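You operate a simulated robot arm through the tools that you are given. There is no shell and no other tool. Be economical: measure what you need, move in short steps, check, and stop when the job is done.

You are at the controls of a simulated two-armed robot. One attempt, no reset.

TASK
Take the dark wrench of the motor bench and put it on the grey cover. Then put the ribbed blue filter on the blue heat pad on the shelf under the motor bench. Then take the plastic bush and put it on the deck of cart three. Then put the faceted filter with the grey collar on the packing bench away on the island bench. Then shut the filter drawer. Then take the wiping pad on the shelf two and put it away on the shelf under the test bench. Then put the green camera module on the lead with the blue plug. Then push the drawer of the drying rack shut. Then open the clip drawer. Keep to this order. Set down upright: faceted filter with the grey collar.

Only the result counts: the job must be done as asked and must still hold three seconds after the hand-in. Knocking over, shifting, dropping, spilling or breaking anything else fails it. A push-on lid holds only when it is set on centred and level and pressed home; a screw cap is set on level and turned clockwise until tight.

THE ROBOT
Two 7-joint arms with three-finger grippers on one trunk, on a base that drives. Base frame: it is fixed to the floor where the robot stands at the start and does not move with it; the origin is under the middle of the robot, x ahead of it, y to its left, z up. Lengths are in cm, angles in rad, forces in N, time in s.
The left shoulder is at the start at [4, 15.4, 101.4], the right one opposite. With the tool pointing down near the work surface each hand reaches from about 10 to 58 cm from the robot's upright axis, wherever it stands, measured 20 degrees to its own side. Places, roughly: clip drawer [60, -610, 120]; dark wrench of the motor bench [50, 0, 50]; deck of cart three [-200, -410, 60]; drawer of the drying rack [-430, -20, 60]; faceted filter with the grey collar [50, -325, 75]; filter drawer [40, -470, 80]; green camera module [75, -725, 75]; grey cover [75, 75, 75]; heat pad [50, 0, 50]; island bench [-180, 270, 80]; lead with the blue plug [50, -675, 75]; plastic bush (4x4x3 cm) [-160, -200, 70]; ribbed blue filter [50, 50, 50]; shelf under the test bench [-450, -80, 20]; wiping pad [50, -600, 75]. Payload 2.69 kg a hand.
Tool frame (each hand has its own): the origin (TCP) lies between the finger pads and is the grasp point; the fingertips stand 2.9 cm ahead of it; z points along the fingers, y is the line along which they close. The gripper opens to 12 cm. The gripper's body begins 7.8 cm behind the TCP.
Orientation is told as [roll, pitch, yaw] about the base's x, y, z axes, in that order, counted from this pose: with the fingers straight down and closing along the base's y, the tool's x points along the base's -x, its y along +y and its z along -z.

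THE INTERFACE
- The arms move only by the tool servo_tool. It takes "left_targets", "right_targets" or both (then of equal length, played together; a hand with none holds still); each is a list that holds one entry, the list of rows, each a list of 7 numbers: the gripper command, from -1 (shut) to 1 (fully open), values between in proportion, then the shift along the base's x, y, z in cm, then the turn, a rotation vector about the base's x, y, z in rad. In form: [[[jaw, x, y, z, wx, wy, wz], ...]]. A call has 1 to 8 rows; each row is the pose to reach, as a shift and turn from the pose commanded when the call began. Each row takes 0.2 s and may step no farther than 5 cm and 0.15 rad from the row before; otherwise, or with a gripper value out of range, the whole call is refused. A pose out of reach is approached as far as the arm can. The call stops where the force on the tool passes 40 N (or 10 N more than at its start, if that is more) or the arm is blocked; 0.2 s more then pass. The fingers move at their own pace and stop on an object; they squeeze with about 28 N. The grip force told is the motor's: it shows also when the fingers shut on nothing. Time passes only in rows, and 0.2 s behind the last, so rows that repeat a pose let the fingers close. The reply holds the time, the measured pose of the TCP, the force on the tool along the base axes, the opening and the grip force, in the units named above and with some noise, with the torque about the TCP (base axes, N m) and any sound that the robot's microphone picked up, and new pictures: "show" is both (left out), scene, wrist or none (wrist: the cameras of the hands that moved).
- Cameras (640 x 400 px; columns grow to the right, rows downward): "scene" is now at [13.51, 1.01, 113.66]; the picture's right is [0.10, -0.99, 0.00], its down [-0.80, -0.08, -0.60] and it looks along [0.59, 0.06, -0.80] (base axes); focal length 263 px, centre (320, 200). "left" rides on the left gripper at [6.3, 0, -10.4] in its tool frame; the picture's right is [0.00, 1.00, 0.00], its down [-0.83, 0.00, -0.56] and it looks along [-0.56, 0.00, 0.83] (tool axes); focal length 275 px, centre (320, 200). "right" rides on the right gripper at [6.3, 0, -10.4] in its tool frame; the picture's right is [0.00, 1.00, 0.00], its down [-0.83, 0.00, -0.56] and it looks along [-0.56, 0.00, 0.83] (tool axes); focal length 275 px, centre (320, 200). There is no depth. A picture from a camera that has moved, and an enlarged one, comes with that camera's place and axes in the base frame and with its lens.
- slide_trunk(by): slides the trunk up (or, below 0, down) by that many cm; the arms and the scene camera ride with it, the base frame stays. It gives what a move gives, with no picture.
- drive_base(legs): drives the robot by 1 to 6 legs, each [ahead, left, turn to the left] in cm, cm and rad, along the robot's own axes; the way and the turn of a leg run together, so that a leg with both is an arc; at most 150 cm and 3.142 rad a leg. The arms and the cameras ride along, it lands a little off, and it stops where it bumps. It gives what a move gives, and a new picture of the scene camera.
- head_to(pan, tilt): turns the head with the scene camera to pan (to the left, within 1.396 rad either way) and tilt (down, from -0.506 to 1.204), counted from straight ahead of the robot. It gives what a move gives, and a new picture of the scene camera.
- enlarge(camera, box): a new picture of the part [left, top, right, bottom] of that camera's present view, enlarged. The clock stands still meanwhile.
- hand_in(): hands the job in; it is judged then, once.

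Go step by step. Nothing tells you exact positions but the pictures and the camera data: compare them with the known pose of the tool, close in by small moves and look again before you grip or let go. The budget is 217 turns and 260 pictures, counting those below and the enlarged ones. Unless the task says otherwise, let go and move clear before handing in, and close with one line.

The tools are called after "Request:" as name(argument=value, ...) on one line, values as JSON. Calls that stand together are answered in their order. servo_tool: Moves the arms, as the interface text tells. Its arguments: {"type":"object","properties":{"left_targets":{"type":"array"},"right_targets":{"type":"array"},"show":{"type":"string","enum":["both","scene","wrist","none"]}},"required":[]} The other tools are called the same way: slide_trunk (by) slides the trunk up or down; drive_base (legs) drives the base; head_to (pan, tilt) turns the head that bears the scene camera; enlarge (camera, box) takes an enlarged picture of a part of a camera's view; hand_in () hands the job in.

At the start:

```text
time_s: 0.0
left_eef_pos: [34.47, 21.49, 77.26]
left_tcp_rot: [0.001, 0.0, 0.0]
left_force: [-0.4, -0.6, -0.2]
left_wrist_torque: [0.02, 0.01, -0.01]
left_opening: 12.0
left_grip_force: 0.1
right_eef_pos: [33.88, -4.94, 76.68]
right_tcp_rot: [-0.002, -0.003, 0.0]
right_force: [0.2, 0.3, -0.5]
right_wrist_torque: [0.02, 0.0, -0.02]
right_opening: 12.0
right_grip_force: 0.0
trunk travel left (down, up): [-38.1, 5.7]
robot x, y, heading: [-0.47, 0.08, 0.001]
head pan, tilt: [0.103, 0.932]
```

scene: 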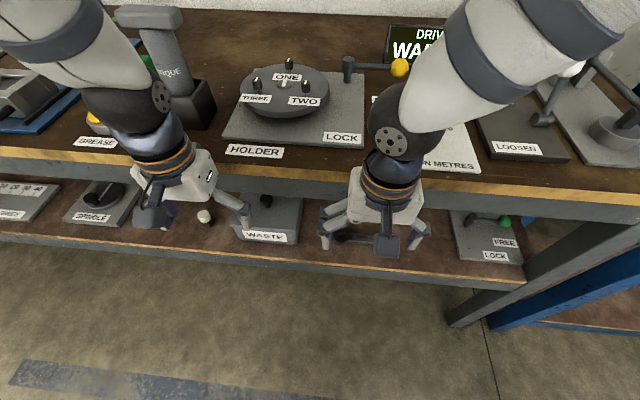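
right: 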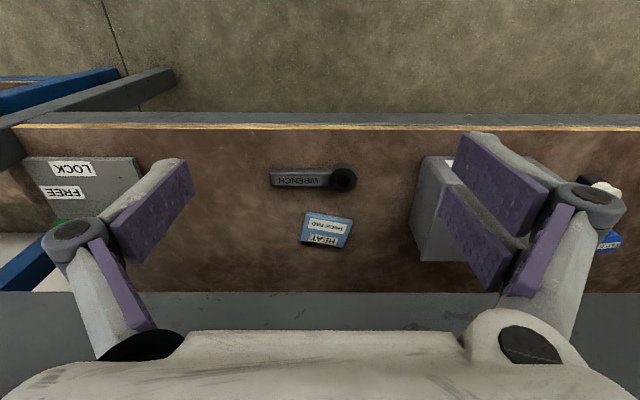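
left: 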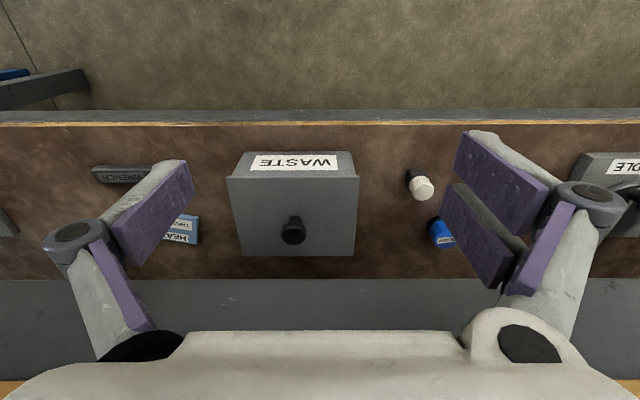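

The wrench and the heat pad lie on the shelf under the right hand, at about z=50. I'll look left to find the grey cover and the blue filter.

Request:
head_to(pan=0.9, tilt=0.7)

Request:
enlarge(camera="left", box=[340, 130, 540, 290])

Request:
enlarge(camera="right", box=[240, 130, 400, 270])

```text
time_s: 1.1
left_eef_pos: [34.52, 21.48, 77.07]
left_tcp_rot: [0.001, 0.0, 0.001]
left_force: [0.3, 0.2, 0.2]
left_wrist_torque: [0.02, 0.01, 0.02]
left_opening: 12.0
left_grip_force: 0.0
right_eef_pos: [34.01, -4.96, 76.7]
right_tcp_rot: [0.0, -0.001, 0.0]
right_force: [0.5, -0.1, 0.7]
right_wrist_torque: [-0.04, 0.0, -0.01]
right_opening: 12.03
right_grip_force: 0.2
trunk travel left (down, up): [-38.1, 5.7]
robot x, y, heading: [0.01, 0.06, -0.001]
head pan, tilt: [0.901, 0.7]
camera scene: at [11.46, 6.9, 115.51], right [0.78, -0.62, 0.0], down [-0.4, -0.5, -0.76], along [0.48, 0.6, -0.64], focal length 263 px, centre (320, 200)
```

scene: 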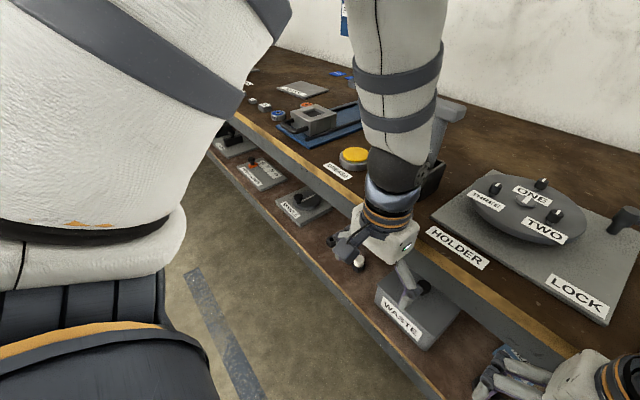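

```text
2.50 times, centred on (440, 210) of left
camera zoom: at [28.18, 21.49, 87.62], right [0.0, 1.0, 0.0], down [0.83, 0.0, 0.56], along [0.56, 0.0, -0.83], focal length 688 px, centre (20, 175)
```

zoom: 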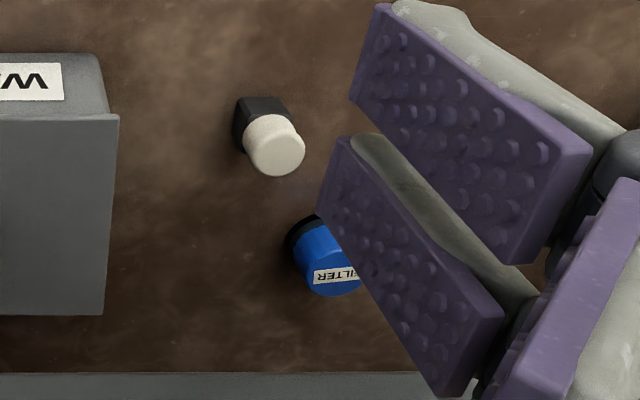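

```text
2.86 times, centred on (320, 200) of right
camera zoom: at [27.65, -4.96, 87.1], right [0.0, 1.0, 0.0], down [0.83, 0.0, 0.56], along [0.56, 0.0, -0.83], focal length 786 px, centre (320, 200)
```

zoom: 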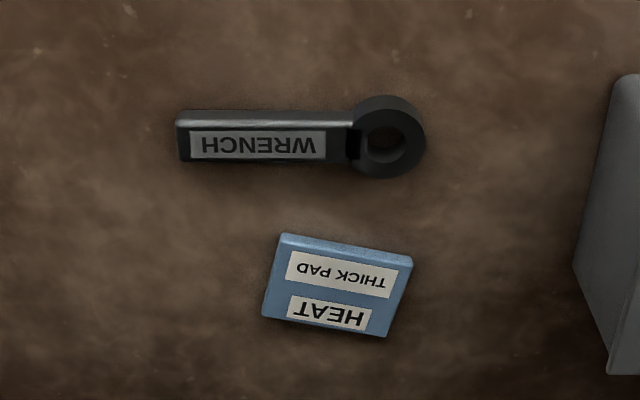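

The pad and wrench are clear. I'll enlarge the far part of the bench for the grey cover.

Request:
enlarge(camera="scene", box=[210, 50, 370, 180])

```text
3.08 times, centred on (290, 115) of scene
camera zoom: at [11.46, 6.9, 115.51], right [0.78, -0.62, 0.0], down [-0.4, -0.5, -0.76], along [0.48, 0.6, -0.64], focal length 810 px, centre (412, 462)
```

zoom: 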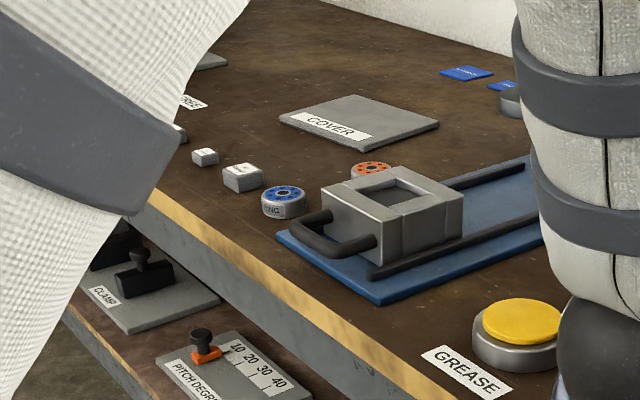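

The bench top seems to overhang the shelf. I'll back off, lower the trunk and look at the shelf from lower down to get heights.

Request:
drive_base(legs=[[-20, 0, 0]])

Request:
slide_trunk(by=-30)

Request:
head_to(pan=0, tilt=0.5)

```text
time_s: 2.7
left_eef_pos: [15.23, 21.4, 77.23]
left_tcp_rot: [0.0, 0.0, -0.003]
left_force: [-0.7, -0.8, -0.9]
left_wrist_torque: [0.02, -0.02, 0.0]
left_opening: 12.0
left_grip_force: 0.1
right_eef_pos: [14.52, -4.99, 76.57]
right_tcp_rot: [-0.001, -0.003, -0.002]
right_force: [0.0, 0.5, -0.6]
right_wrist_torque: [0.0, -0.04, -0.01]
right_opening: 12.01
right_grip_force: 0.0
trunk travel left (down, up): [-38.1, 5.7]
robot x, y, heading: [-19.23, -0.02, 0.001]
head pan, tilt: [0.901, 0.7]
camera scene: at [-7.96, 6.9, 115.52], right [0.78, -0.62, 0.0], down [-0.4, -0.5, -0.77], along [0.48, 0.6, -0.64], focal length 263 px, centre (320, 200)
```

scene: 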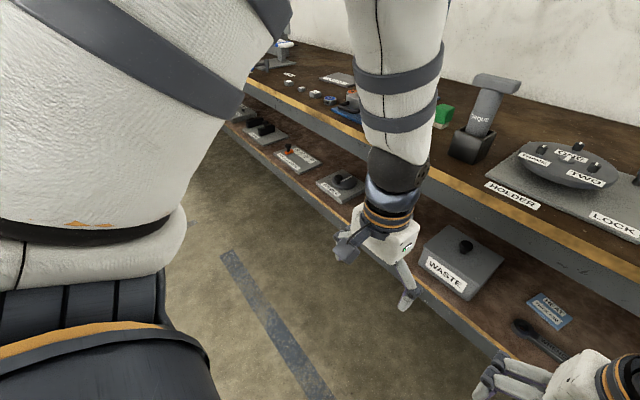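

```text
time_s: 5.7
left_eef_pos: [10.33, 21.35, 36.33]
left_tcp_rot: [0.0, 0.399, -0.004]
left_force: [0.0, 0.1, -0.1]
left_wrist_torque: [-0.01, -0.02, -0.01]
left_opening: 11.98
left_grip_force: 0.1
right_eef_pos: [14.67, -4.98, 46.61]
right_tcp_rot: [0.0, -0.003, -0.003]
right_force: [0.6, 0.1, -0.2]
right_wrist_torque: [-0.02, 0.01, 0.02]
right_opening: 11.98
right_grip_force: 0.1
trunk travel left (down, up): [-8.1, 35.7]
robot x, y, heading: [-19.6, 0.15, -0.001]
head pan, tilt: [0.901, 0.7]
```

```text
time_s: 6.9
left_eef_pos: [10.39, 21.33, 36.39]
left_tcp_rot: [0.001, 0.398, -0.004]
left_force: [-0.4, 0.4, -0.1]
left_wrist_torque: [0.01, 0.03, 0.01]
left_opening: 12.01
left_grip_force: 0.0
right_eef_pos: [14.6, -4.96, 46.73]
right_tcp_rot: [0.001, 0.0, -0.003]
right_force: [0.1, -0.4, 0.1]
right_wrist_torque: [0.02, -0.01, 0.01]
right_opening: 11.96
right_grip_force: 0.1
trunk travel left (down, up): [-8.1, 35.7]
robot x, y, heading: [-19.3, -0.24, 0.002]
head pan, tilt: [0.0, 0.499]
camera scene: at [6.2, 0.2, 84.61], right [0.0, -1.0, 0.0], down [-0.48, 0.0, -0.88], along [0.88, 0.0, -0.48], focal length 263 px, centre (320, 200)
```

scene: 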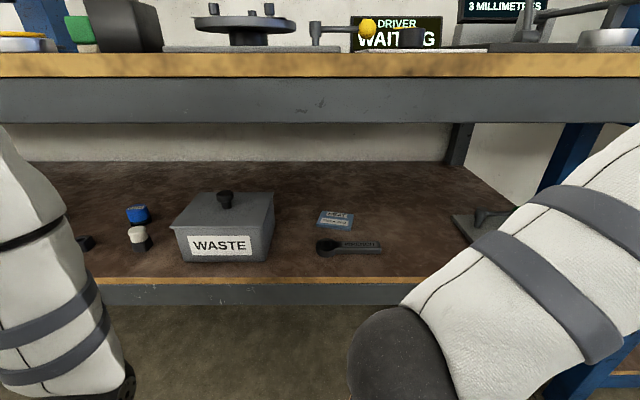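

Geometry: bench edge x≈40, underside z≈77, shelf z≈50. The wrench is at (48,-6), the pad at (60,-3.5) and the blue filter at about (59,43). I'll tilt both hands forward while still clear of the bench.

Request:
servo_tool(left_targets=[[[1, 0, 0, 2, 0, -0.14, 0], [1, 0, 0, 4, 0, -0.28, 0], [1, 0, 0, 6, 0, -0.42, 0], [1, 0, 0, 8, 0, -0.56, 0], [1, 0, 0, 10, 0, -0.7, 0]]], right_targets=[[[-1, 0, 0, 2, 0, -0.13, 0], [-1, 0, 0, 5, 0, -0.26, 0], [-1, 0, 0, 8, 0, -0.39, 0], [-1, 0, 0, 11, 0, -0.52, 0], [-1, 0, 0, 14, 0, -0.65, 0]]], show="scene")

```text
time_s: 8.3
left_eef_pos: [20.79, 20.64, 45.19]
left_tcp_rot: [-0.001, -0.299, 0.002]
left_force: [0.5, 0.4, -0.1]
left_wrist_torque: [-0.01, -0.02, 0.0]
left_opening: 12.01
left_grip_force: 0.0
left hand out of reach, approached as far as the arm can: row 1, 2, 3, 4, 5
right_eef_pos: [16.31, -5.84, 59.16]
right_tcp_rot: [-0.091, -0.618, -0.011]
right_force: [-0.5, -0.3, 0.4]
right_wrist_torque: [-0.01, 0.0, -0.03]
right_opening: 0.0
right_grip_force: 28.5
right hand out of reach, approached as far as the arm can: row 4, 5
trunk travel left (down, up): [-8.1, 35.7]
robot x, y, heading: [-19.59, 0.4, -0.007]
head pan, tilt: [0.0, 0.499]
stopped in row 5 (right hand): the arm was blocked; the commanded pose is now the measured one
camera scene: at [6.2, -0.09, 84.65], right [-0.04, -1.0, 0.0], down [-0.47, 0.02, -0.88], along [0.88, -0.03, -0.48], focal length 263 px, centre (320, 200)
```

scene: 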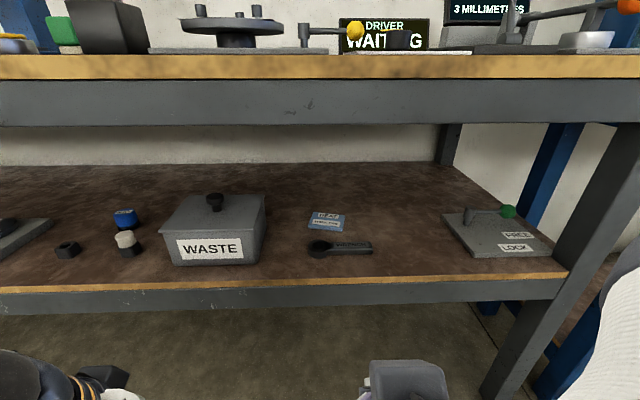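

The arms were too folded; I'll extend the right hand forward to in front of the shelf.

Request:
servo_tool(right_targets=[[[-1, 4, 0, 0, 0.05, -0.01, 0], [-1, 8, 0, 0.5, 0.09, -0.03, 0.01], [-1, 12, -1, 1, 0.09, -0.03, 0.01], [-1, 16, -3, 2, 0.09, -0.03, 0.01]]], show="both")

```text
time_s: 9.3
left_eef_pos: [20.86, 20.7, 45.06]
left_tcp_rot: [0.0, -0.299, -0.001]
left_force: [0.5, -0.1, 0.6]
left_wrist_torque: [-0.01, -0.02, -0.02]
left_opening: 11.98
left_grip_force: 0.1
right_eef_pos: [32.45, -8.74, 61.3]
right_tcp_rot: [0.024, -0.648, -0.066]
right_force: [0.0, 0.5, -0.6]
right_wrist_torque: [0.0, 0.04, -0.01]
right_opening: 0.0
right_grip_force: 28.2
trunk travel left (down, up): [-8.1, 35.7]
robot x, y, heading: [-19.37, 0.3, -0.003]
head pan, tilt: [0.0, 0.499]
camera scene: at [6.2, 0.2, 84.61], right [0.0, -1.0, 0.0], down [-0.48, 0.0, -0.88], along [0.88, 0.0, -0.48], focal length 263 px, centre (320, 200)
camera right: at [21.08, -8.25, 65.91], right [0.05, 1.0, 0.02], down [0.33, -0.03, 0.94], along [0.94, -0.04, -0.33], focal length 275 px, centre (320, 200)
```

scene: 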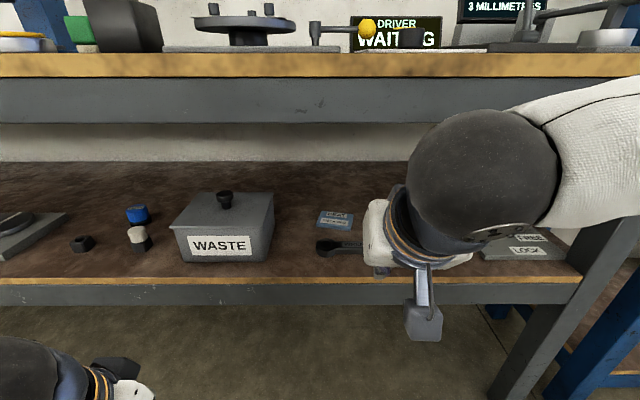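
right: 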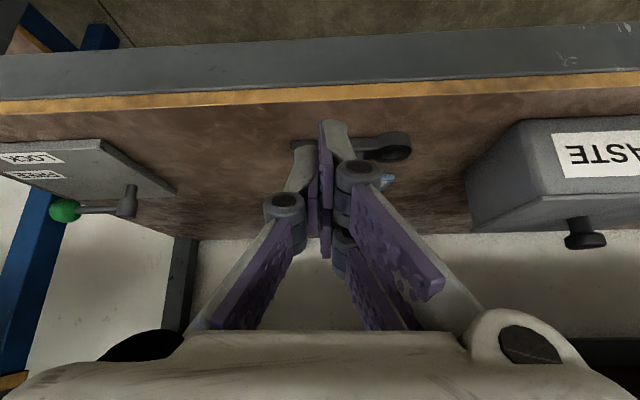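

The hand works with the arm extended. The wrench lies across the shelf, so I'll drive in a bit, hook behind its handle end and swing the handle toward me. That lets me grip it from the front.

Request:
drive_base(legs=[[9, 0, 0]])

Request:
servo_tool(right_targets=[[[-1, 3, -1, -1, -0.024, 0, 0.06], [-1, 6, -2, -3, -0.024, 0, 0.06], [-1, 8.5, -2, -5, -0.024, 0, 0.06]]], show="both")

```text
time_s: 10.4
left_eef_pos: [29.82, 20.7, 45.12]
left_tcp_rot: [-0.001, -0.3, 0.001]
left_force: [1.1, -0.6, 0.0]
left_wrist_torque: [0.0, 0.01, 0.01]
left_opening: 12.0
left_grip_force: 0.0
right_eef_pos: [41.15, -8.58, 61.34]
right_tcp_rot: [0.024, -0.648, -0.066]
right_force: [-0.8, -0.2, 0.6]
right_wrist_torque: [-0.01, -0.01, 0.0]
right_opening: 0.01
right_grip_force: 27.8
trunk travel left (down, up): [-8.1, 35.7]
robot x, y, heading: [-10.59, 0.27, -0.002]
head pan, tilt: [0.0, 0.499]
camera scene: at [15.11, 0.19, 84.61], right [0.0, -1.0, 0.0], down [-0.48, 0.0, -0.88], along [0.88, 0.0, -0.48], focal length 263 px, centre (320, 200)
```

scene: 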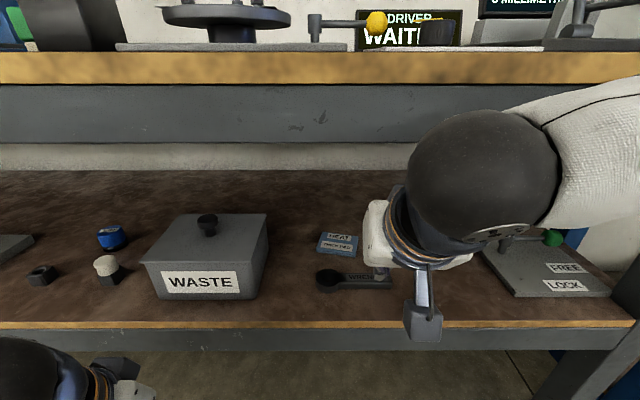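

```text
time_s: 11.2
left_eef_pos: [29.74, 20.78, 45.27]
left_tcp_rot: [-0.002, -0.298, -0.001]
left_force: [-0.2, 0.4, 0.0]
left_wrist_torque: [0.02, 0.02, 0.02]
left_opening: 11.98
left_grip_force: 0.0
right_eef_pos: [49.89, -10.64, 56.43]
right_tcp_rot: [-0.007, -0.646, 0.014]
right_force: [0.1, 0.2, 0.2]
right_wrist_torque: [0.03, -0.04, 0.03]
right_opening: 0.0
right_grip_force: 28.0
trunk travel left (down, up): [-8.1, 35.7]
robot x, y, heading: [-10.42, 0.17, -0.006]
head pan, tilt: [0.0, 0.499]
camera scene: at [15.12, 0.19, 84.61], right [0.0, -1.0, 0.0], down [-0.48, 0.0, -0.88], along [0.88, 0.0, -0.48], focal length 263 px, centre (320, 200)
camera right: at [38.46, -10.75, 60.95], right [-0.01, 1.0, -0.01], down [0.33, 0.01, 0.95], along [0.94, 0.01, -0.33], focal length 275 px, centre (320, 200)
```

scene: 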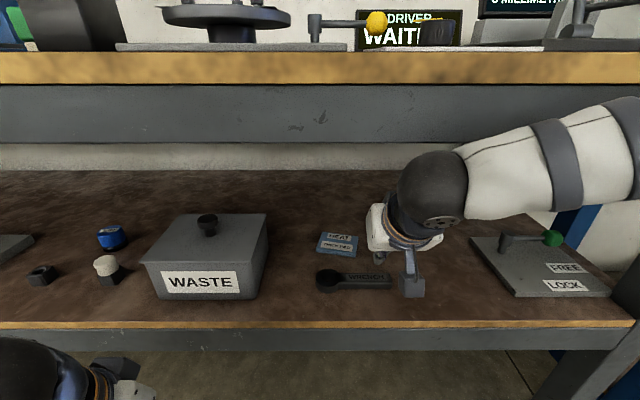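
right: 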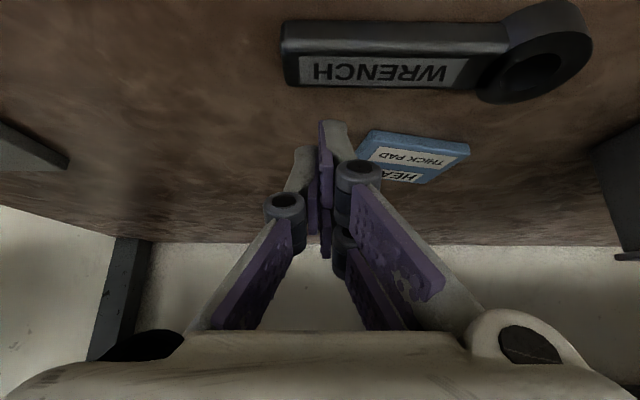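

The wrench handle spans x 46.8–48.4, y −12 to +0.5, about 1.9 high. I'll lower the closed fingers behind the handle end, then pull.

Request:
servo_tool(right_targets=[[[-1, 0, -0.2, -1.5, 0, 0, 0], [-1, 0, -0.2, -2.9, 0, 0, 0], [-1, -1.3, -0.2, -2.9, 0, 0, 0], [-1, -2.5, 0, -2.9, 0, 0, 0], [-1, -3.7, 0.3, -2.9, 0, 0, 0], [-1, -4.8, 0.8, -2.9, 0, 0, 0]]], show="both")

```text
time_s: 12.6
left_eef_pos: [29.67, 20.82, 45.22]
left_tcp_rot: [-0.001, -0.301, -0.001]
left_force: [0.2, 0.7, -0.4]
left_wrist_torque: [-0.01, -0.01, 0.0]
left_opening: 12.01
left_grip_force: 0.2
right_eef_pos: [44.93, -9.77, 53.5]
right_tcp_rot: [-0.004, -0.649, 0.013]
right_force: [0.6, -0.5, 1.3]
right_wrist_torque: [-0.03, -0.04, -0.01]
right_opening: 0.0
right_grip_force: 28.0
trunk travel left (down, up): [-8.1, 35.7]
robot x, y, heading: [-10.13, -0.04, -0.006]
head pan, tilt: [0.0, 0.499]
camera scene: at [15.11, 0.19, 84.61], right [0.0, -1.0, 0.0], down [-0.48, 0.0, -0.88], along [0.88, 0.0, -0.48], focal length 263 px, centre (320, 200)
camera right: at [33.67, -9.94, 58.0], right [-0.01, 1.0, -0.01], down [0.33, 0.01, 0.94], along [0.94, 0.01, -0.33], focal length 275 px, centre (320, 200)
```

scene: 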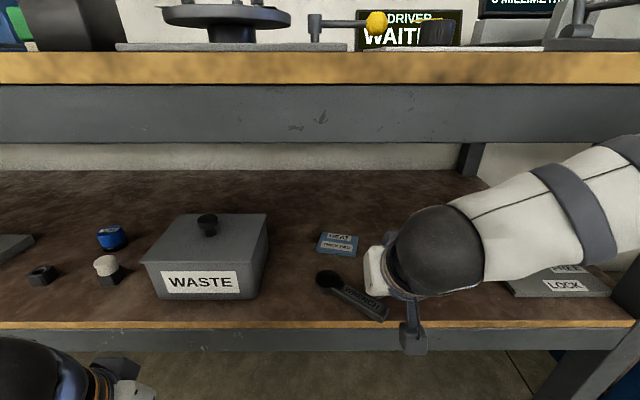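
right: 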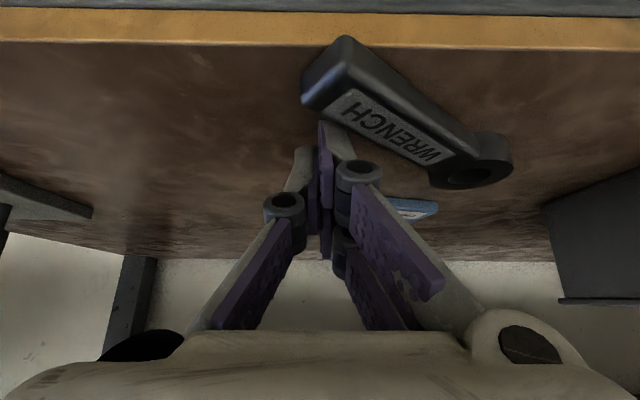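

The pull works well. I'll continue the arc a bit further.

Request:
servo_tool(right_targets=[[[-1, -0.8, 0.6, 0, 0, 0, 0], [-1, -1.4, 1.3, 0, 0, 0, 0], [-1, -1.8, 2.2, 0, 0, 0, 0], [-1, -2.0, 3.2, 0, 0, 0, 0]]], show="both")

```text
time_s: 13.6
left_eef_pos: [29.77, 20.71, 45.17]
left_tcp_rot: [-0.003, -0.301, 0.0]
left_force: [-0.7, 0.4, 0.4]
left_wrist_torque: [0.02, -0.03, 0.01]
left_opening: 12.0
left_grip_force: 0.0
right_eef_pos: [43.02, -6.79, 53.48]
right_tcp_rot: [-0.004, -0.648, 0.015]
right_force: [-0.8, -0.5, 0.5]
right_wrist_torque: [-0.01, -0.03, -0.03]
right_opening: 0.0
right_grip_force: 28.0
trunk travel left (down, up): [-8.1, 35.7]
robot x, y, heading: [-10.48, -0.02, -0.004]
head pan, tilt: [0.0, 0.499]
camera scene: at [15.11, 0.19, 84.61], right [0.0, -1.0, 0.0], down [-0.48, 0.0, -0.88], along [0.88, 0.0, -0.48], focal length 263 px, centre (320, 200)
camera right: at [31.69, -6.73, 58.06], right [-0.01, 1.0, -0.01], down [0.33, 0.01, 0.94], along [0.94, 0.01, -0.33], focal length 275 px, centre (320, 200)
```

scene: 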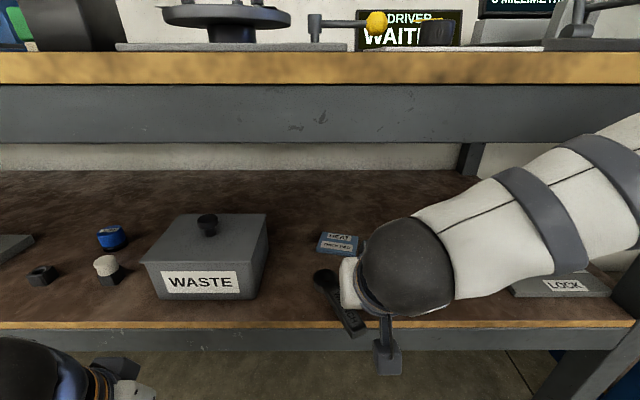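
right: 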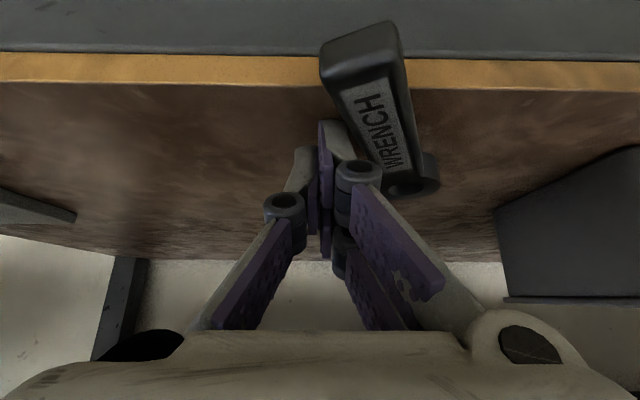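

The wrench now points toward me at yaw ≈0.44. I'll lift, yaw the tool, open it and come over the handle.

Request:
servo_tool(right_targets=[[[-1, 0, -0.5, 2.5, 0, 0, 0], [-1, 0, 0, 5, 0, 0, 0.14], [0, -1, 1.5, 5, 0, 0, 0.28], [0, -1.8, 3.1, 5, 0, 0, 0.42], [0, -1.8, 3.1, 3, 0, 0, 0.42]]], show="both")

```text
time_s: 14.8
left_eef_pos: [29.61, 20.73, 45.2]
left_tcp_rot: [-0.002, -0.3, -0.001]
left_force: [0.0, 0.3, 0.5]
left_wrist_torque: [-0.03, 0.03, -0.01]
left_opening: 12.03
left_grip_force: 0.1
right_eef_pos: [41.03, -3.5, 56.37]
right_tcp_rot: [-0.004, -0.647, 0.433]
right_force: [0.1, 0.6, 0.3]
right_wrist_torque: [0.03, 0.02, 0.02]
right_opening: 6.03
right_grip_force: 0.0
trunk travel left (down, up): [-8.1, 35.7]
robot x, y, heading: [-10.49, -0.06, -0.003]
head pan, tilt: [0.0, 0.499]
camera scene: at [15.11, 0.19, 84.61], right [0.0, -1.0, 0.0], down [-0.48, 0.0, -0.88], along [0.88, 0.0, -0.48], focal length 263 px, centre (320, 200)
camera right: at [30.83, -8.16, 60.95], right [-0.42, 0.91, -0.01], down [0.29, 0.14, 0.94], along [0.86, 0.4, -0.33], focal length 275 px, centre (320, 200)
```

scene: 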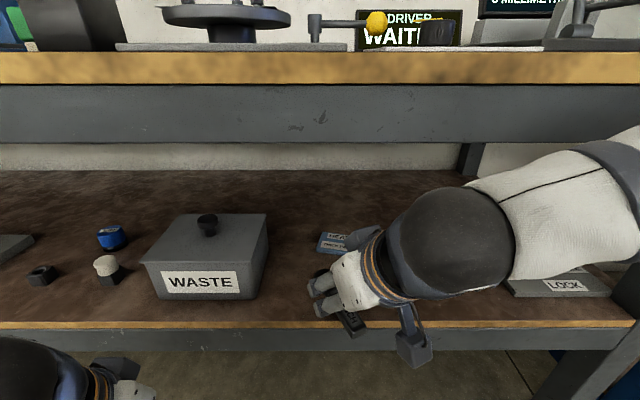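
right: 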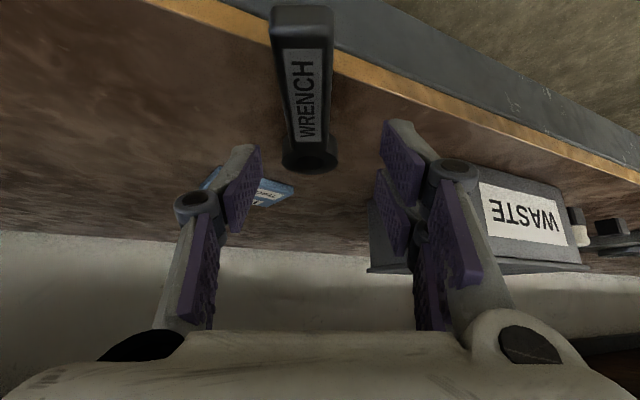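

The tool is aligned; a small sideways correction, then lower and close on the handle.

Request:
servo_tool(right_targets=[[[0, 0.1, -0.75, -1.5, 0, 0, 0], [0, 0.1, -0.75, -3.1, 0, 0, 0], [-1, 0.1, -0.75, -3.1, 0, 0, 0], [-1, 0.1, -0.75, -3.1, 0, 0, 0], [-1, 0.1, -0.75, -3.1, 0, 0, 0]]], show="both")

```text
time_s: 16.0
left_eef_pos: [29.61, 20.69, 45.33]
left_tcp_rot: [-0.002, -0.299, 0.001]
left_force: [0.2, 0.0, -0.4]
left_wrist_torque: [0.03, -0.02, -0.05]
left_opening: 12.02
left_grip_force: 0.1
right_eef_pos: [40.9, -4.01, 53.32]
right_tcp_rot: [0.001, -0.653, 0.436]
right_force: [-13.1, -3.1, 17.0]
right_wrist_torque: [0.04, 0.65, 0.27]
right_opening: 2.58
right_grip_force: 27.9
trunk travel left (down, up): [-8.1, 35.7]
robot x, y, heading: [-10.58, 0.11, -0.002]
head pan, tilt: [0.0, 0.499]
stopped in row 5 (right hand): the force on the tool passed its limit at 41 N (the readings are from after the stop); the commanded pose is now the measured one
camera scene: at [14.93, 0.18, 84.65], right [0.0, -1.0, 0.0], down [-0.48, 0.0, -0.88], along [0.88, 0.0, -0.48], focal length 263 px, centre (320, 200)
camera right: at [30.62, -8.77, 57.93], right [-0.43, 0.9, 0.0], down [0.29, 0.14, 0.95], along [0.86, 0.4, -0.32], focal length 275 px, centre (320, 200)
```

scene: 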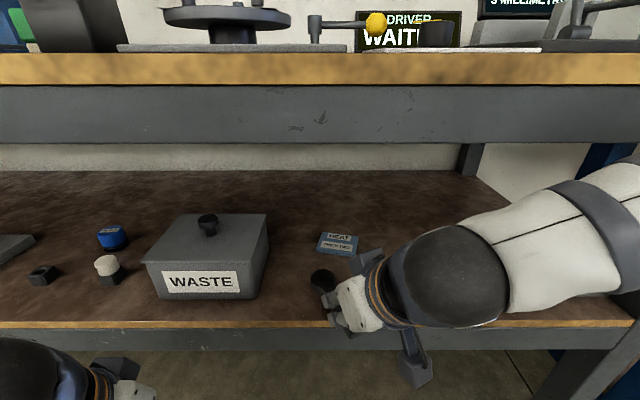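
right: 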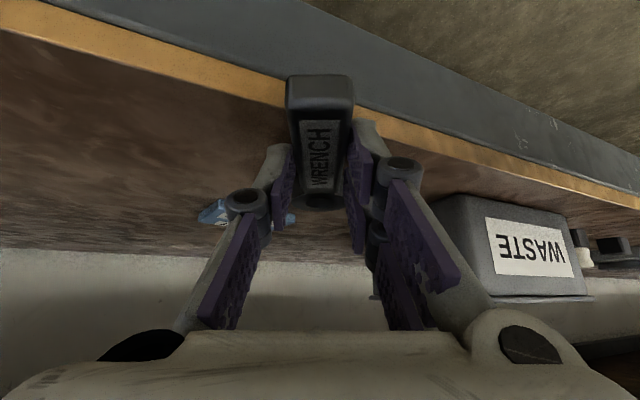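

Gripped at 2.6 cm. I'll lift a little and check the hold.

Request:
servo_tool(right_targets=[[[-1, 0, 0, 1, 0, 0, 0], [-1, -1, 0, 3, 0, 0, 0], [-1, -4, 0, 4, 0, 0, 0], [-1, -8, 0, 4, 0, 0, 0]]], show="both")

```text
time_s: 17.0
left_eef_pos: [29.7, 20.81, 45.18]
left_tcp_rot: [-0.002, -0.298, 0.002]
left_force: [0.6, 0.3, 0.4]
left_wrist_torque: [0.02, -0.03, 0.0]
left_opening: 11.98
left_grip_force: 0.0
right_eef_pos: [32.91, -4.13, 57.01]
right_tcp_rot: [-0.001, -0.65, 0.434]
right_force: [0.3, 0.4, -2.8]
right_wrist_torque: [-0.06, 0.08, -0.01]
right_opening: 2.6
right_grip_force: 28.0
trunk travel left (down, up): [-8.1, 35.7]
robot x, y, heading: [-10.72, 0.12, -0.004]
head pan, tilt: [0.0, 0.499]
camera scene: at [15.09, 0.21, 84.6], right [0.0, -1.0, 0.0], down [-0.48, 0.0, -0.88], along [0.88, 0.0, -0.48], focal length 263 px, centre (320, 200)
camera right: at [22.69, -8.92, 61.65], right [-0.43, 0.91, 0.0], down [0.29, 0.14, 0.95], along [0.86, 0.4, -0.33], focal length 275 px, centre (320, 200)
```

scene: 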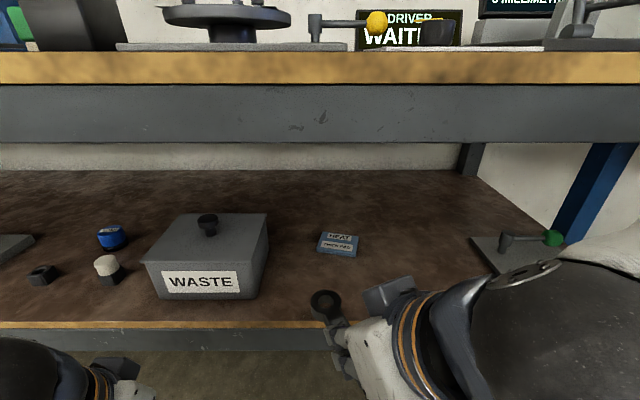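
right: 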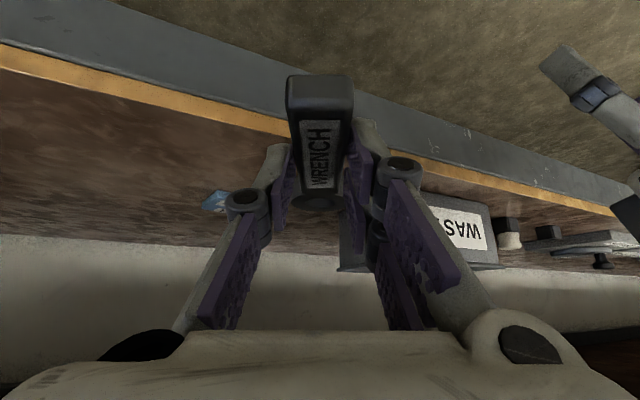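

The wrench is held level. I'll back off, raise the trunk, and drive left toward the cover.

Request:
drive_base(legs=[[-18, 0, 0]])

Request:
slide_trunk(by=32)

Request:
head_to(pan=0, tilt=0.6)

Request:
drive_base(legs=[[0, 98, 0]])

```text
time_s: 18.5
left_eef_pos: [11.67, 20.83, 45.17]
left_tcp_rot: [-0.003, -0.299, 0.003]
left_force: [0.1, 0.1, 0.8]
left_wrist_torque: [0.01, 0.0, -0.02]
left_opening: 11.98
left_grip_force: 0.0
right_eef_pos: [14.95, -4.04, 57.1]
right_tcp_rot: [0.002, -0.651, 0.438]
right_force: [0.1, -0.9, -3.6]
right_wrist_torque: [-0.04, 0.13, -0.01]
right_opening: 2.58
right_grip_force: 27.8
trunk travel left (down, up): [-8.1, 35.7]
robot x, y, heading: [-28.48, -0.03, -0.003]
head pan, tilt: [0.0, 0.499]
camera scene: at [-2.9, 0.29, 84.6], right [0.0, -1.0, 0.0], down [-0.48, 0.0, -0.88], along [0.88, 0.0, -0.48], focal length 263 px, centre (320, 200)
```

scene: 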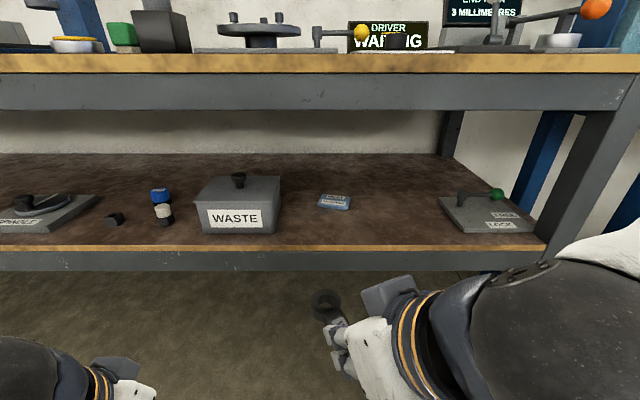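

```text
time_s: 21.6
left_eef_pos: [11.64, 20.83, 77.09]
left_tcp_rot: [-0.001, -0.299, 0.004]
left_force: [-1.2, 0.0, -1.1]
left_wrist_torque: [-0.01, 0.0, 0.02]
left_opening: 11.98
left_grip_force: 0.0
right_eef_pos: [15.02, -4.0, 88.97]
right_tcp_rot: [0.002, -0.647, 0.438]
right_force: [0.3, -1.1, -2.8]
right_wrist_torque: [0.0, 0.11, 0.0]
right_opening: 2.59
right_grip_force: 27.6
trunk travel left (down, up): [-40.1, 3.7]
robot x, y, heading: [-28.57, 0.09, 0.001]
head pan, tilt: [0.0, 0.499]
```

```text
time_s: 22.3
left_eef_pos: [11.7, 20.73, 77.26]
left_tcp_rot: [-0.002, -0.298, 0.004]
left_force: [0.4, 0.2, -1.2]
left_wrist_torque: [0.02, 0.0, 0.01]
left_opening: 11.99
left_grip_force: 0.1
right_eef_pos: [14.92, -4.18, 89.0]
right_tcp_rot: [0.0, -0.65, 0.44]
right_force: [0.3, 0.6, -3.2]
right_wrist_torque: [-0.02, 0.1, 0.01]
right_opening: 2.6
right_grip_force: 27.7
trunk travel left (down, up): [-40.1, 3.7]
robot x, y, heading: [-28.78, -0.03, -0.004]
head pan, tilt: [0.0, 0.6]
camera scene: at [-15.02, 0.3, 118.8], right [0.0, -1.0, 0.0], down [-0.56, 0.0, -0.83], along [0.83, 0.0, -0.56], focal length 263 px, centre (320, 200)
```

scene: 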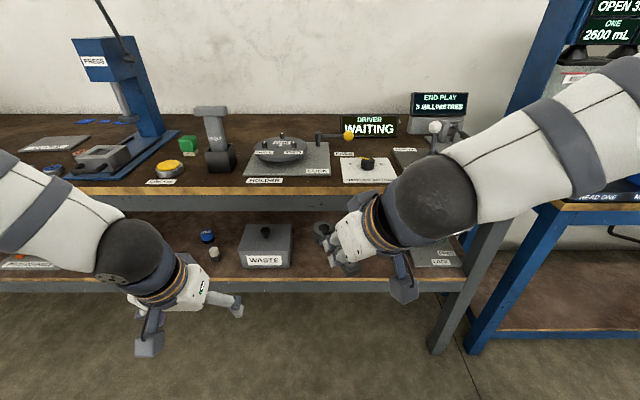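

```text
time_s: 30.2
left_eef_pos: [12.24, 119.06, 77.21]
left_tcp_rot: [-0.001, -0.299, -0.003]
left_force: [-0.1, -0.2, 0.3]
left_wrist_torque: [0.01, 0.05, 0.02]
left_opening: 12.02
left_grip_force: 0.0
right_eef_pos: [15.45, 94.27, 89.12]
right_tcp_rot: [0.002, -0.65, 0.43]
right_force: [-0.3, -0.2, -3.1]
right_wrist_torque: [-0.09, 0.11, -0.01]
right_opening: 2.58
right_grip_force: 27.6
trunk travel left (down, up): [-40.1, 3.7]
robot x, y, heading: [-28.11, 98.65, -0.007]
head pan, tilt: [0.0, 0.6]
camera scene: at [-14.63, 98.72, 118.8], right [-0.01, -1.0, 0.0], down [-0.57, 0.0, -0.82], along [0.82, -0.01, -0.57], focal length 263 px, centre (320, 200)
```

scene: 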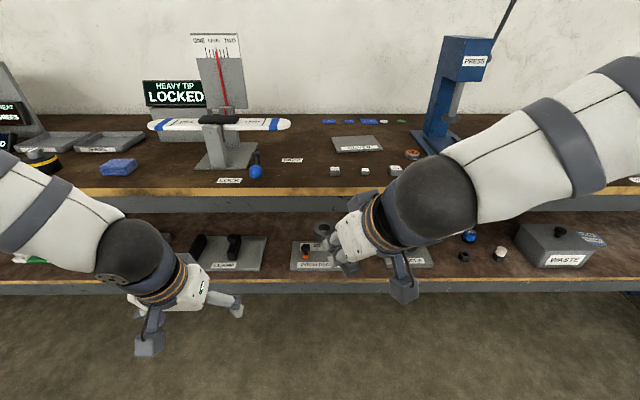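

The cover is at about (65, 86.5), a 15 cm plate on the bench top at z≈85. I'll raise both hands clear of the bench and the balance, then drive in.

Request:
servo_tool(left_targets=[[[1, 0, 0, 5, 0, 0, 0], [1, 0, 0, 10, 0, 0, 0], [1, 0, 0, 15, 0, 0, 0], [1, 0, 0, 20, 0, 0, 0]]], right_targets=[[[-1, 0, 0, 4, 0, 0, 0], [-1, 0, 0, 8, 0, 0, 0], [-1, 2, 0, 8, 0, 0, 0], [-1, 4, 0, 8, 0, 0, 0]]], show="none")

Request:
drive_base(legs=[[24, -5, 0]])

```text
time_s: 31.2
left_eef_pos: [11.99, 118.93, 97.22]
left_tcp_rot: [-0.002, -0.3, -0.004]
left_force: [-0.2, -0.2, 0.5]
left_wrist_torque: [-0.01, 0.02, 0.01]
left_opening: 12.01
left_grip_force: 0.0
right_eef_pos: [19.56, 94.08, 96.89]
right_tcp_rot: [0.002, -0.651, 0.43]
right_force: [0.4, 0.1, -3.6]
right_wrist_torque: [-0.06, 0.08, 0.0]
right_opening: 2.59
right_grip_force: 27.9
trunk travel left (down, up): [-40.1, 3.7]
robot x, y, heading: [-28.24, 98.6, -0.009]
head pan, tilt: [0.0, 0.6]
```

```text
time_s: 33.0
left_eef_pos: [35.92, 113.79, 97.2]
left_tcp_rot: [0.0, -0.297, -0.001]
left_force: [0.5, 0.2, -0.6]
left_wrist_torque: [0.0, -0.02, 0.03]
left_opening: 11.99
left_grip_force: 0.1
right_eef_pos: [43.38, 89.11, 96.88]
right_tcp_rot: [0.001, -0.646, 0.433]
right_force: [0.4, 0.5, -2.9]
right_wrist_torque: [-0.02, 0.11, 0.01]
right_opening: 2.58
right_grip_force: 28.0
trunk travel left (down, up): [-40.1, 3.7]
robot x, y, heading: [-4.44, 93.34, -0.007]
head pan, tilt: [0.0, 0.6]
camera scene: at [9.2, 93.55, 118.79], right [0.0, -1.0, 0.0], down [-0.57, 0.0, -0.82], along [0.82, 0.0, -0.57], focal length 263 px, centre (320, 200)
```

scene: 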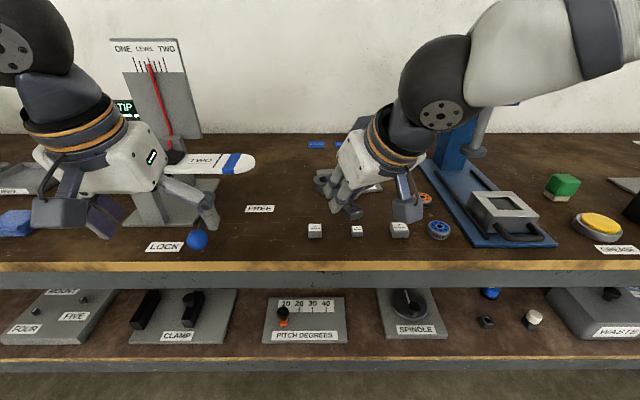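

Now moving the wrench over the cover at safe height.

Request:
servo_tool(right_targets=[[[-1, 4.8, -1, 0, 0, 0, 0], [-1, 9.6, -2, 0, 0, 0, 0], [-1, 14.4, -3, 0, 0, 0, 0], [-1, 19.1, -3.8, 0, 0, 0, 0]]], show="both")

```text
time_s: 34.0
left_eef_pos: [35.95, 113.74, 97.13]
left_tcp_rot: [-0.001, -0.299, 0.0]
left_force: [0.7, 0.9, -0.8]
left_wrist_torque: [0.0, 0.03, -0.05]
left_opening: 12.01
left_grip_force: 0.0
right_eef_pos: [62.51, 85.19, 96.6]
right_tcp_rot: [0.002, -0.645, 0.435]
right_force: [0.7, 0.4, -2.8]
right_wrist_torque: [-0.04, 0.13, -0.01]
right_opening: 2.59
right_grip_force: 27.9
trunk travel left (down, up): [-40.1, 3.7]
robot x, y, heading: [-4.16, 93.19, -0.007]
head pan, tilt: [0.0, 0.6]
camera scene: at [9.25, 93.58, 118.77], right [0.0, -1.0, 0.0], down [-0.57, 0.0, -0.82], along [0.82, 0.0, -0.57], focal length 263 px, centre (320, 200)
camera right: at [52.17, 80.46, 101.3], right [-0.43, 0.9, 0.0], down [0.3, 0.14, 0.94], along [0.85, 0.4, -0.33], focal length 275 px, centre (320, 200)
```

scene: 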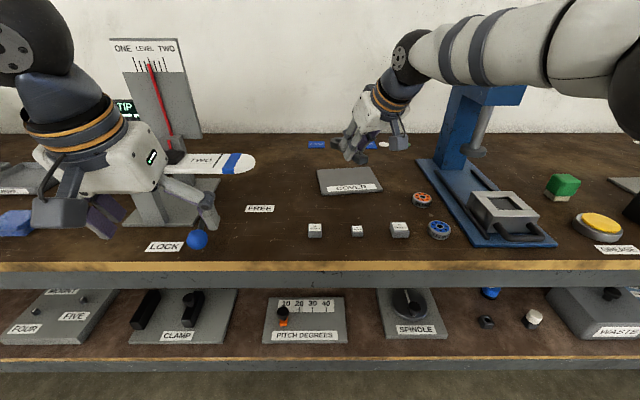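
right: 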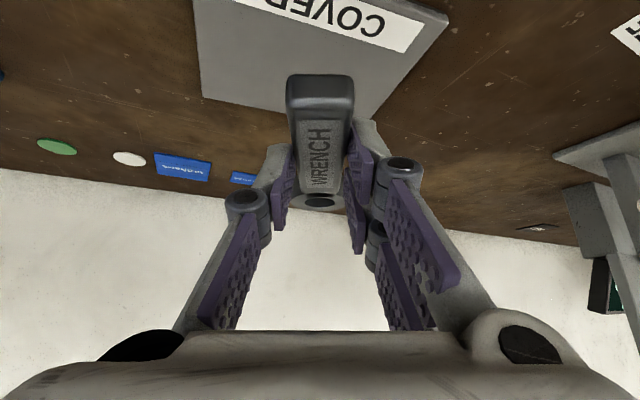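

The wrench is over the cover. Lowering gently until contact.

Request:
servo_tool(right_targets=[[[-1, 0.5, 0, -2.5, 0, 0, 0], [-1, 0.5, 0, -5, 0, 0, 0], [-1, 0.5, 0, -6, 0, 0, 0], [-1, 0.5, 0, -6.6, 0, 0, 0]]], show="wrist")

```text
time_s: 35.0
left_eef_pos: [35.99, 113.77, 97.33]
left_tcp_rot: [-0.003, -0.298, 0.0]
left_force: [0.1, -0.2, -0.4]
left_wrist_torque: [0.01, 0.03, -0.03]
left_opening: 12.01
left_grip_force: 0.0
right_eef_pos: [62.94, 85.1, 90.36]
right_tcp_rot: [0.002, -0.65, 0.433]
right_force: [-0.8, 0.3, -2.3]
right_wrist_torque: [-0.06, 0.11, 0.03]
right_opening: 2.58
right_grip_force: 27.7
trunk travel left (down, up): [-40.1, 3.7]
robot x, y, heading: [-4.35, 93.47, -0.006]
head pan, tilt: [0.0, 0.6]
camera right: at [52.63, 80.4, 94.87], right [-0.42, 0.91, 0.0], down [0.29, 0.14, 0.95], along [0.86, 0.4, -0.33], focal length 275 px, centre (320, 200)
```

right: 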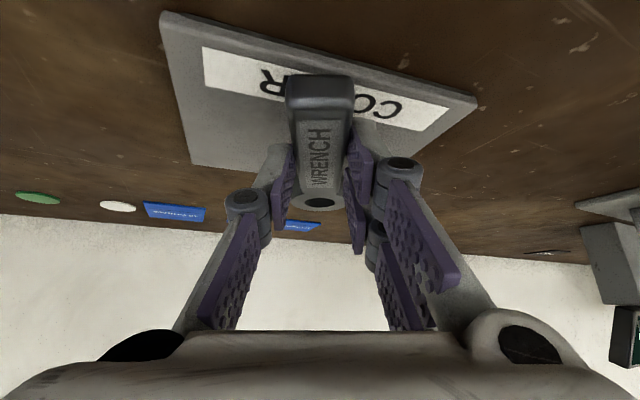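

Request:
servo_tool(right_targets=[[[-1, 0, 0, -0.5, 0, 0, 0], [-1, 0, 0, -0.9, 0, 0, 0], [-1, 0, 0, -1.2, 0, 0, 0]]], show="wrist")

```text
time_s: 35.8
left_eef_pos: [35.82, 113.81, 97.26]
left_tcp_rot: [-0.002, -0.299, 0.0]
left_force: [-0.1, 1.4, 0.4]
left_wrist_torque: [0.02, 0.03, 0.01]
left_opening: 12.02
left_grip_force: 0.0
right_eef_pos: [62.97, 85.15, 89.25]
right_tcp_rot: [0.001, -0.654, 0.435]
right_force: [-0.9, -2.0, 3.2]
right_wrist_torque: [0.01, 0.18, 0.05]
right_opening: 2.57
right_grip_force: 28.1
trunk travel left (down, up): [-40.1, 3.7]
robot x, y, heading: [-4.3, 93.14, -0.006]
head pan, tilt: [0.0, 0.6]
camera right: at [52.62, 80.47, 93.89], right [-0.42, 0.91, 0.0], down [0.29, 0.14, 0.95], along [0.86, 0.4, -0.32], focal length 275 px, centre (320, 200)
```

right: 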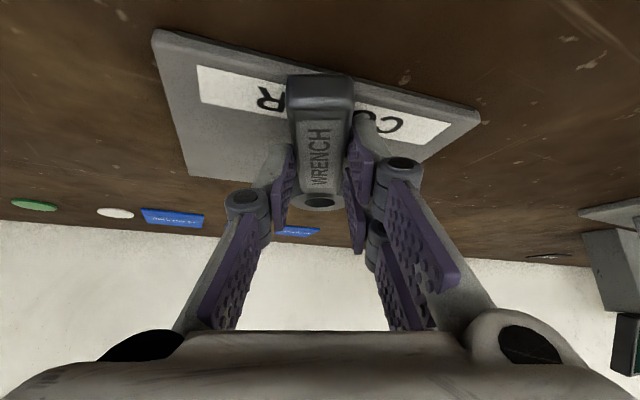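

Contact made. Opening and withdrawing upward.

Request:
servo_tool(right_targets=[[[-0.3, 0, 0, 0, 0, 0, 0], [-0.2, 0, 0, 0, 0, 0, 0], [-0.2, -1.2, -0.5, 2, 0, 0, 0], [-0.2, -3, -1.3, 5, 0, 0, 0], [-0.2, -5, -2, 9, 0, 0, 0]]], show="both")

```text
time_s: 37.0
left_eef_pos: [35.66, 113.85, 97.28]
left_tcp_rot: [-0.002, -0.3, 0.0]
left_force: [-0.7, -0.6, 0.6]
left_wrist_torque: [0.0, -0.03, 0.0]
left_opening: 11.99
left_grip_force: 0.0
right_eef_pos: [57.59, 83.25, 98.02]
right_tcp_rot: [0.002, -0.648, 0.432]
right_force: [-0.1, 0.6, 0.0]
right_wrist_torque: [0.02, -0.01, 0.0]
right_opening: 4.8
right_grip_force: 0.0
trunk travel left (down, up): [-40.1, 3.7]
robot x, y, heading: [-4.23, 93.46, 0.002]
head pan, tilt: [0.0, 0.6]
camera scene: at [9.03, 93.56, 118.82], right [0.0, -1.0, 0.0], down [-0.56, 0.0, -0.83], along [0.83, 0.0, -0.56], focal length 263 px, centre (320, 200)
camera right: at [47.46, 78.45, 102.61], right [-0.42, 0.91, 0.0], down [0.29, 0.14, 0.95], along [0.86, 0.4, -0.33], focal length 275 px, centre (320, 200)
```

scene: 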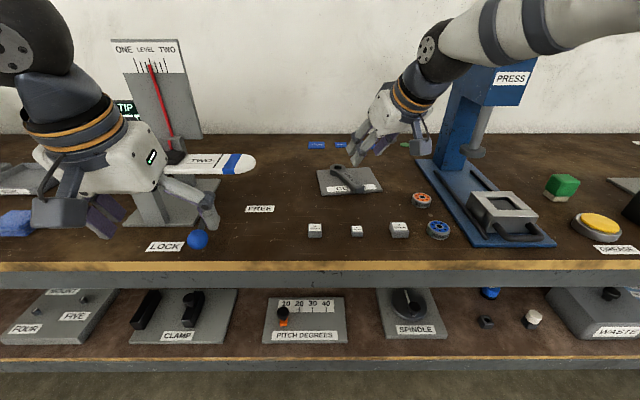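
right: 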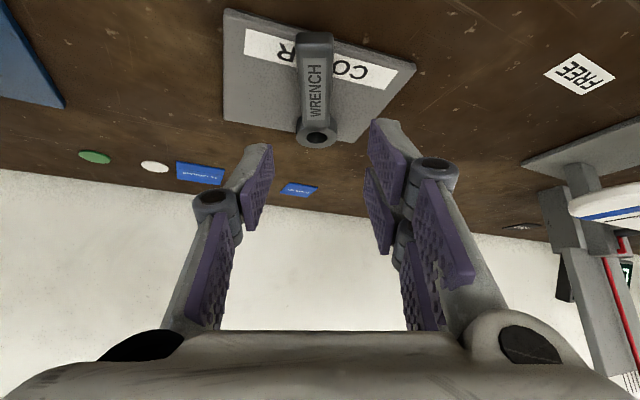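

The wrench rests on the cover. Next, the blue filter: retract the right hand, straighten its yaw, back off, go right and down.

Request:
servo_tool(right_targets=[[[0, -4.8, 0, 0, 0, 0, 0], [0, -9.6, 0, 0, 0, 0, -0.14], [0, -14, 0, 0, 0, 0, -0.28], [0, -18, 0, 0, 0, 0, -0.43]]], show="none")

Request:
drive_base(legs=[[-26, 0, 0], [0, -37, 0]])

Request:
slide_trunk(by=-32)

Request:
head_to(pan=0, tilt=0.5)

```text
time_s: 38.0
left_eef_pos: [35.84, 113.81, 97.22]
left_tcp_rot: [-0.002, -0.3, 0.0]
left_force: [-0.5, 0.7, -0.6]
left_wrist_torque: [0.03, 0.0, 0.0]
left_opening: 12.0
left_grip_force: 0.1
right_eef_pos: [39.68, 83.09, 98.18]
right_tcp_rot: [-0.002, -0.651, 0.005]
right_force: [-0.2, -0.5, 0.0]
right_wrist_torque: [0.02, 0.01, 0.02]
right_opening: 6.01
right_grip_force: 0.1
right hand out of reach, approached as far as the arm can: row 2
trunk travel left (down, up): [-40.1, 3.7]
robot x, y, heading: [-3.99, 92.99, -0.003]
head pan, tilt: [0.0, 0.6]
```

```text
time_s: 42.8
left_eef_pos: [9.94, 77.2, 97.18]
left_tcp_rot: [-0.001, -0.3, -0.005]
left_force: [-0.1, 0.6, -0.2]
left_wrist_torque: [0.0, -0.02, -0.01]
left_opening: 12.0
left_grip_force: 0.1
right_eef_pos: [13.66, 46.21, 98.1]
right_tcp_rot: [0.0, -0.65, 0.001]
right_force: [0.9, 0.0, 0.2]
right_wrist_torque: [0.01, -0.01, -0.01]
right_opening: 6.05
right_grip_force: 0.2
trunk travel left (down, up): [-40.1, 3.7]
robot x, y, heading: [-30.39, 56.87, -0.008]
head pan, tilt: [0.0, 0.6]
camera scene: at [-16.85, 56.97, 118.8], right [-0.01, -1.0, 0.0], down [-0.56, 0.01, -0.83], along [0.83, -0.01, -0.56], focal length 263 px, centre (320, 200)
```

scene: 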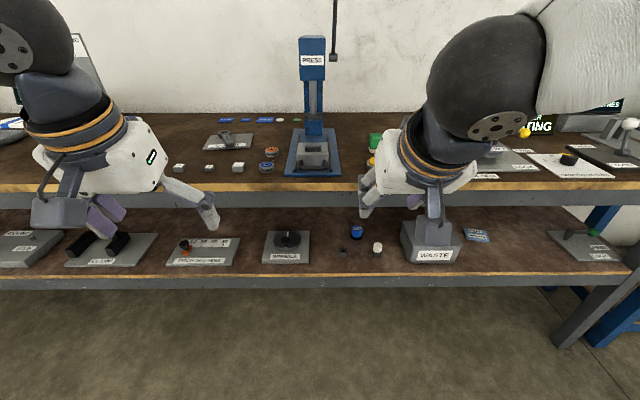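

```text
time_s: 46.0
left_eef_pos: [9.82, 77.22, 65.22]
left_tcp_rot: [-0.003, -0.301, -0.005]
left_force: [-0.1, -0.8, -0.5]
left_wrist_torque: [0.0, 0.02, -0.03]
left_opening: 12.01
left_grip_force: 0.0
right_eef_pos: [13.64, 46.31, 66.11]
right_tcp_rot: [-0.001, -0.648, -0.001]
right_force: [0.2, 0.3, 1.0]
right_wrist_torque: [0.01, -0.02, 0.02]
right_opening: 5.97
right_grip_force: 0.0
trunk travel left (down, up): [-8.1, 35.7]
robot x, y, heading: [-30.51, 56.84, -0.009]
head pan, tilt: [0.0, 0.6]
```

```text
time_s: 46.7
left_eef_pos: [9.95, 77.22, 65.17]
left_tcp_rot: [-0.002, -0.3, -0.004]
left_force: [0.5, 0.0, -0.5]
left_wrist_torque: [-0.01, -0.02, -0.03]
left_opening: 11.99
left_grip_force: 0.1
right_eef_pos: [13.72, 46.31, 65.99]
right_tcp_rot: [0.0, -0.649, 0.0]
right_force: [-0.8, 0.1, -0.1]
right_wrist_torque: [0.02, 0.01, 0.01]
right_opening: 5.98
right_grip_force: 0.1
trunk travel left (down, up): [-8.1, 35.7]
robot x, y, heading: [-30.31, 56.9, -0.011]
head pan, tilt: [0.0, 0.499]
camera scene: at [-4.74, 56.89, 84.61], right [-0.01, -1.0, 0.0], down [-0.48, 0.0, -0.88], along [0.88, -0.01, -0.48], focal length 263 px, centre (320, 200)
```

scene: 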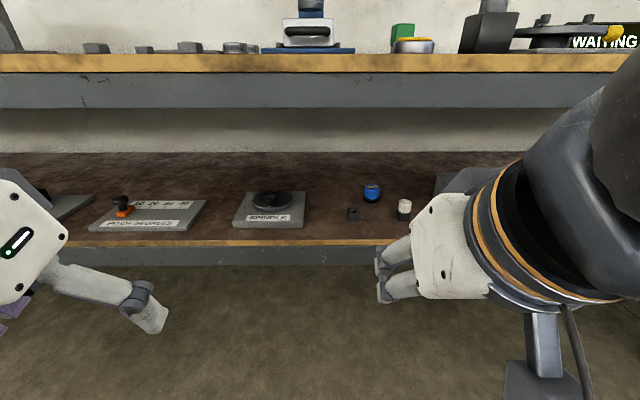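

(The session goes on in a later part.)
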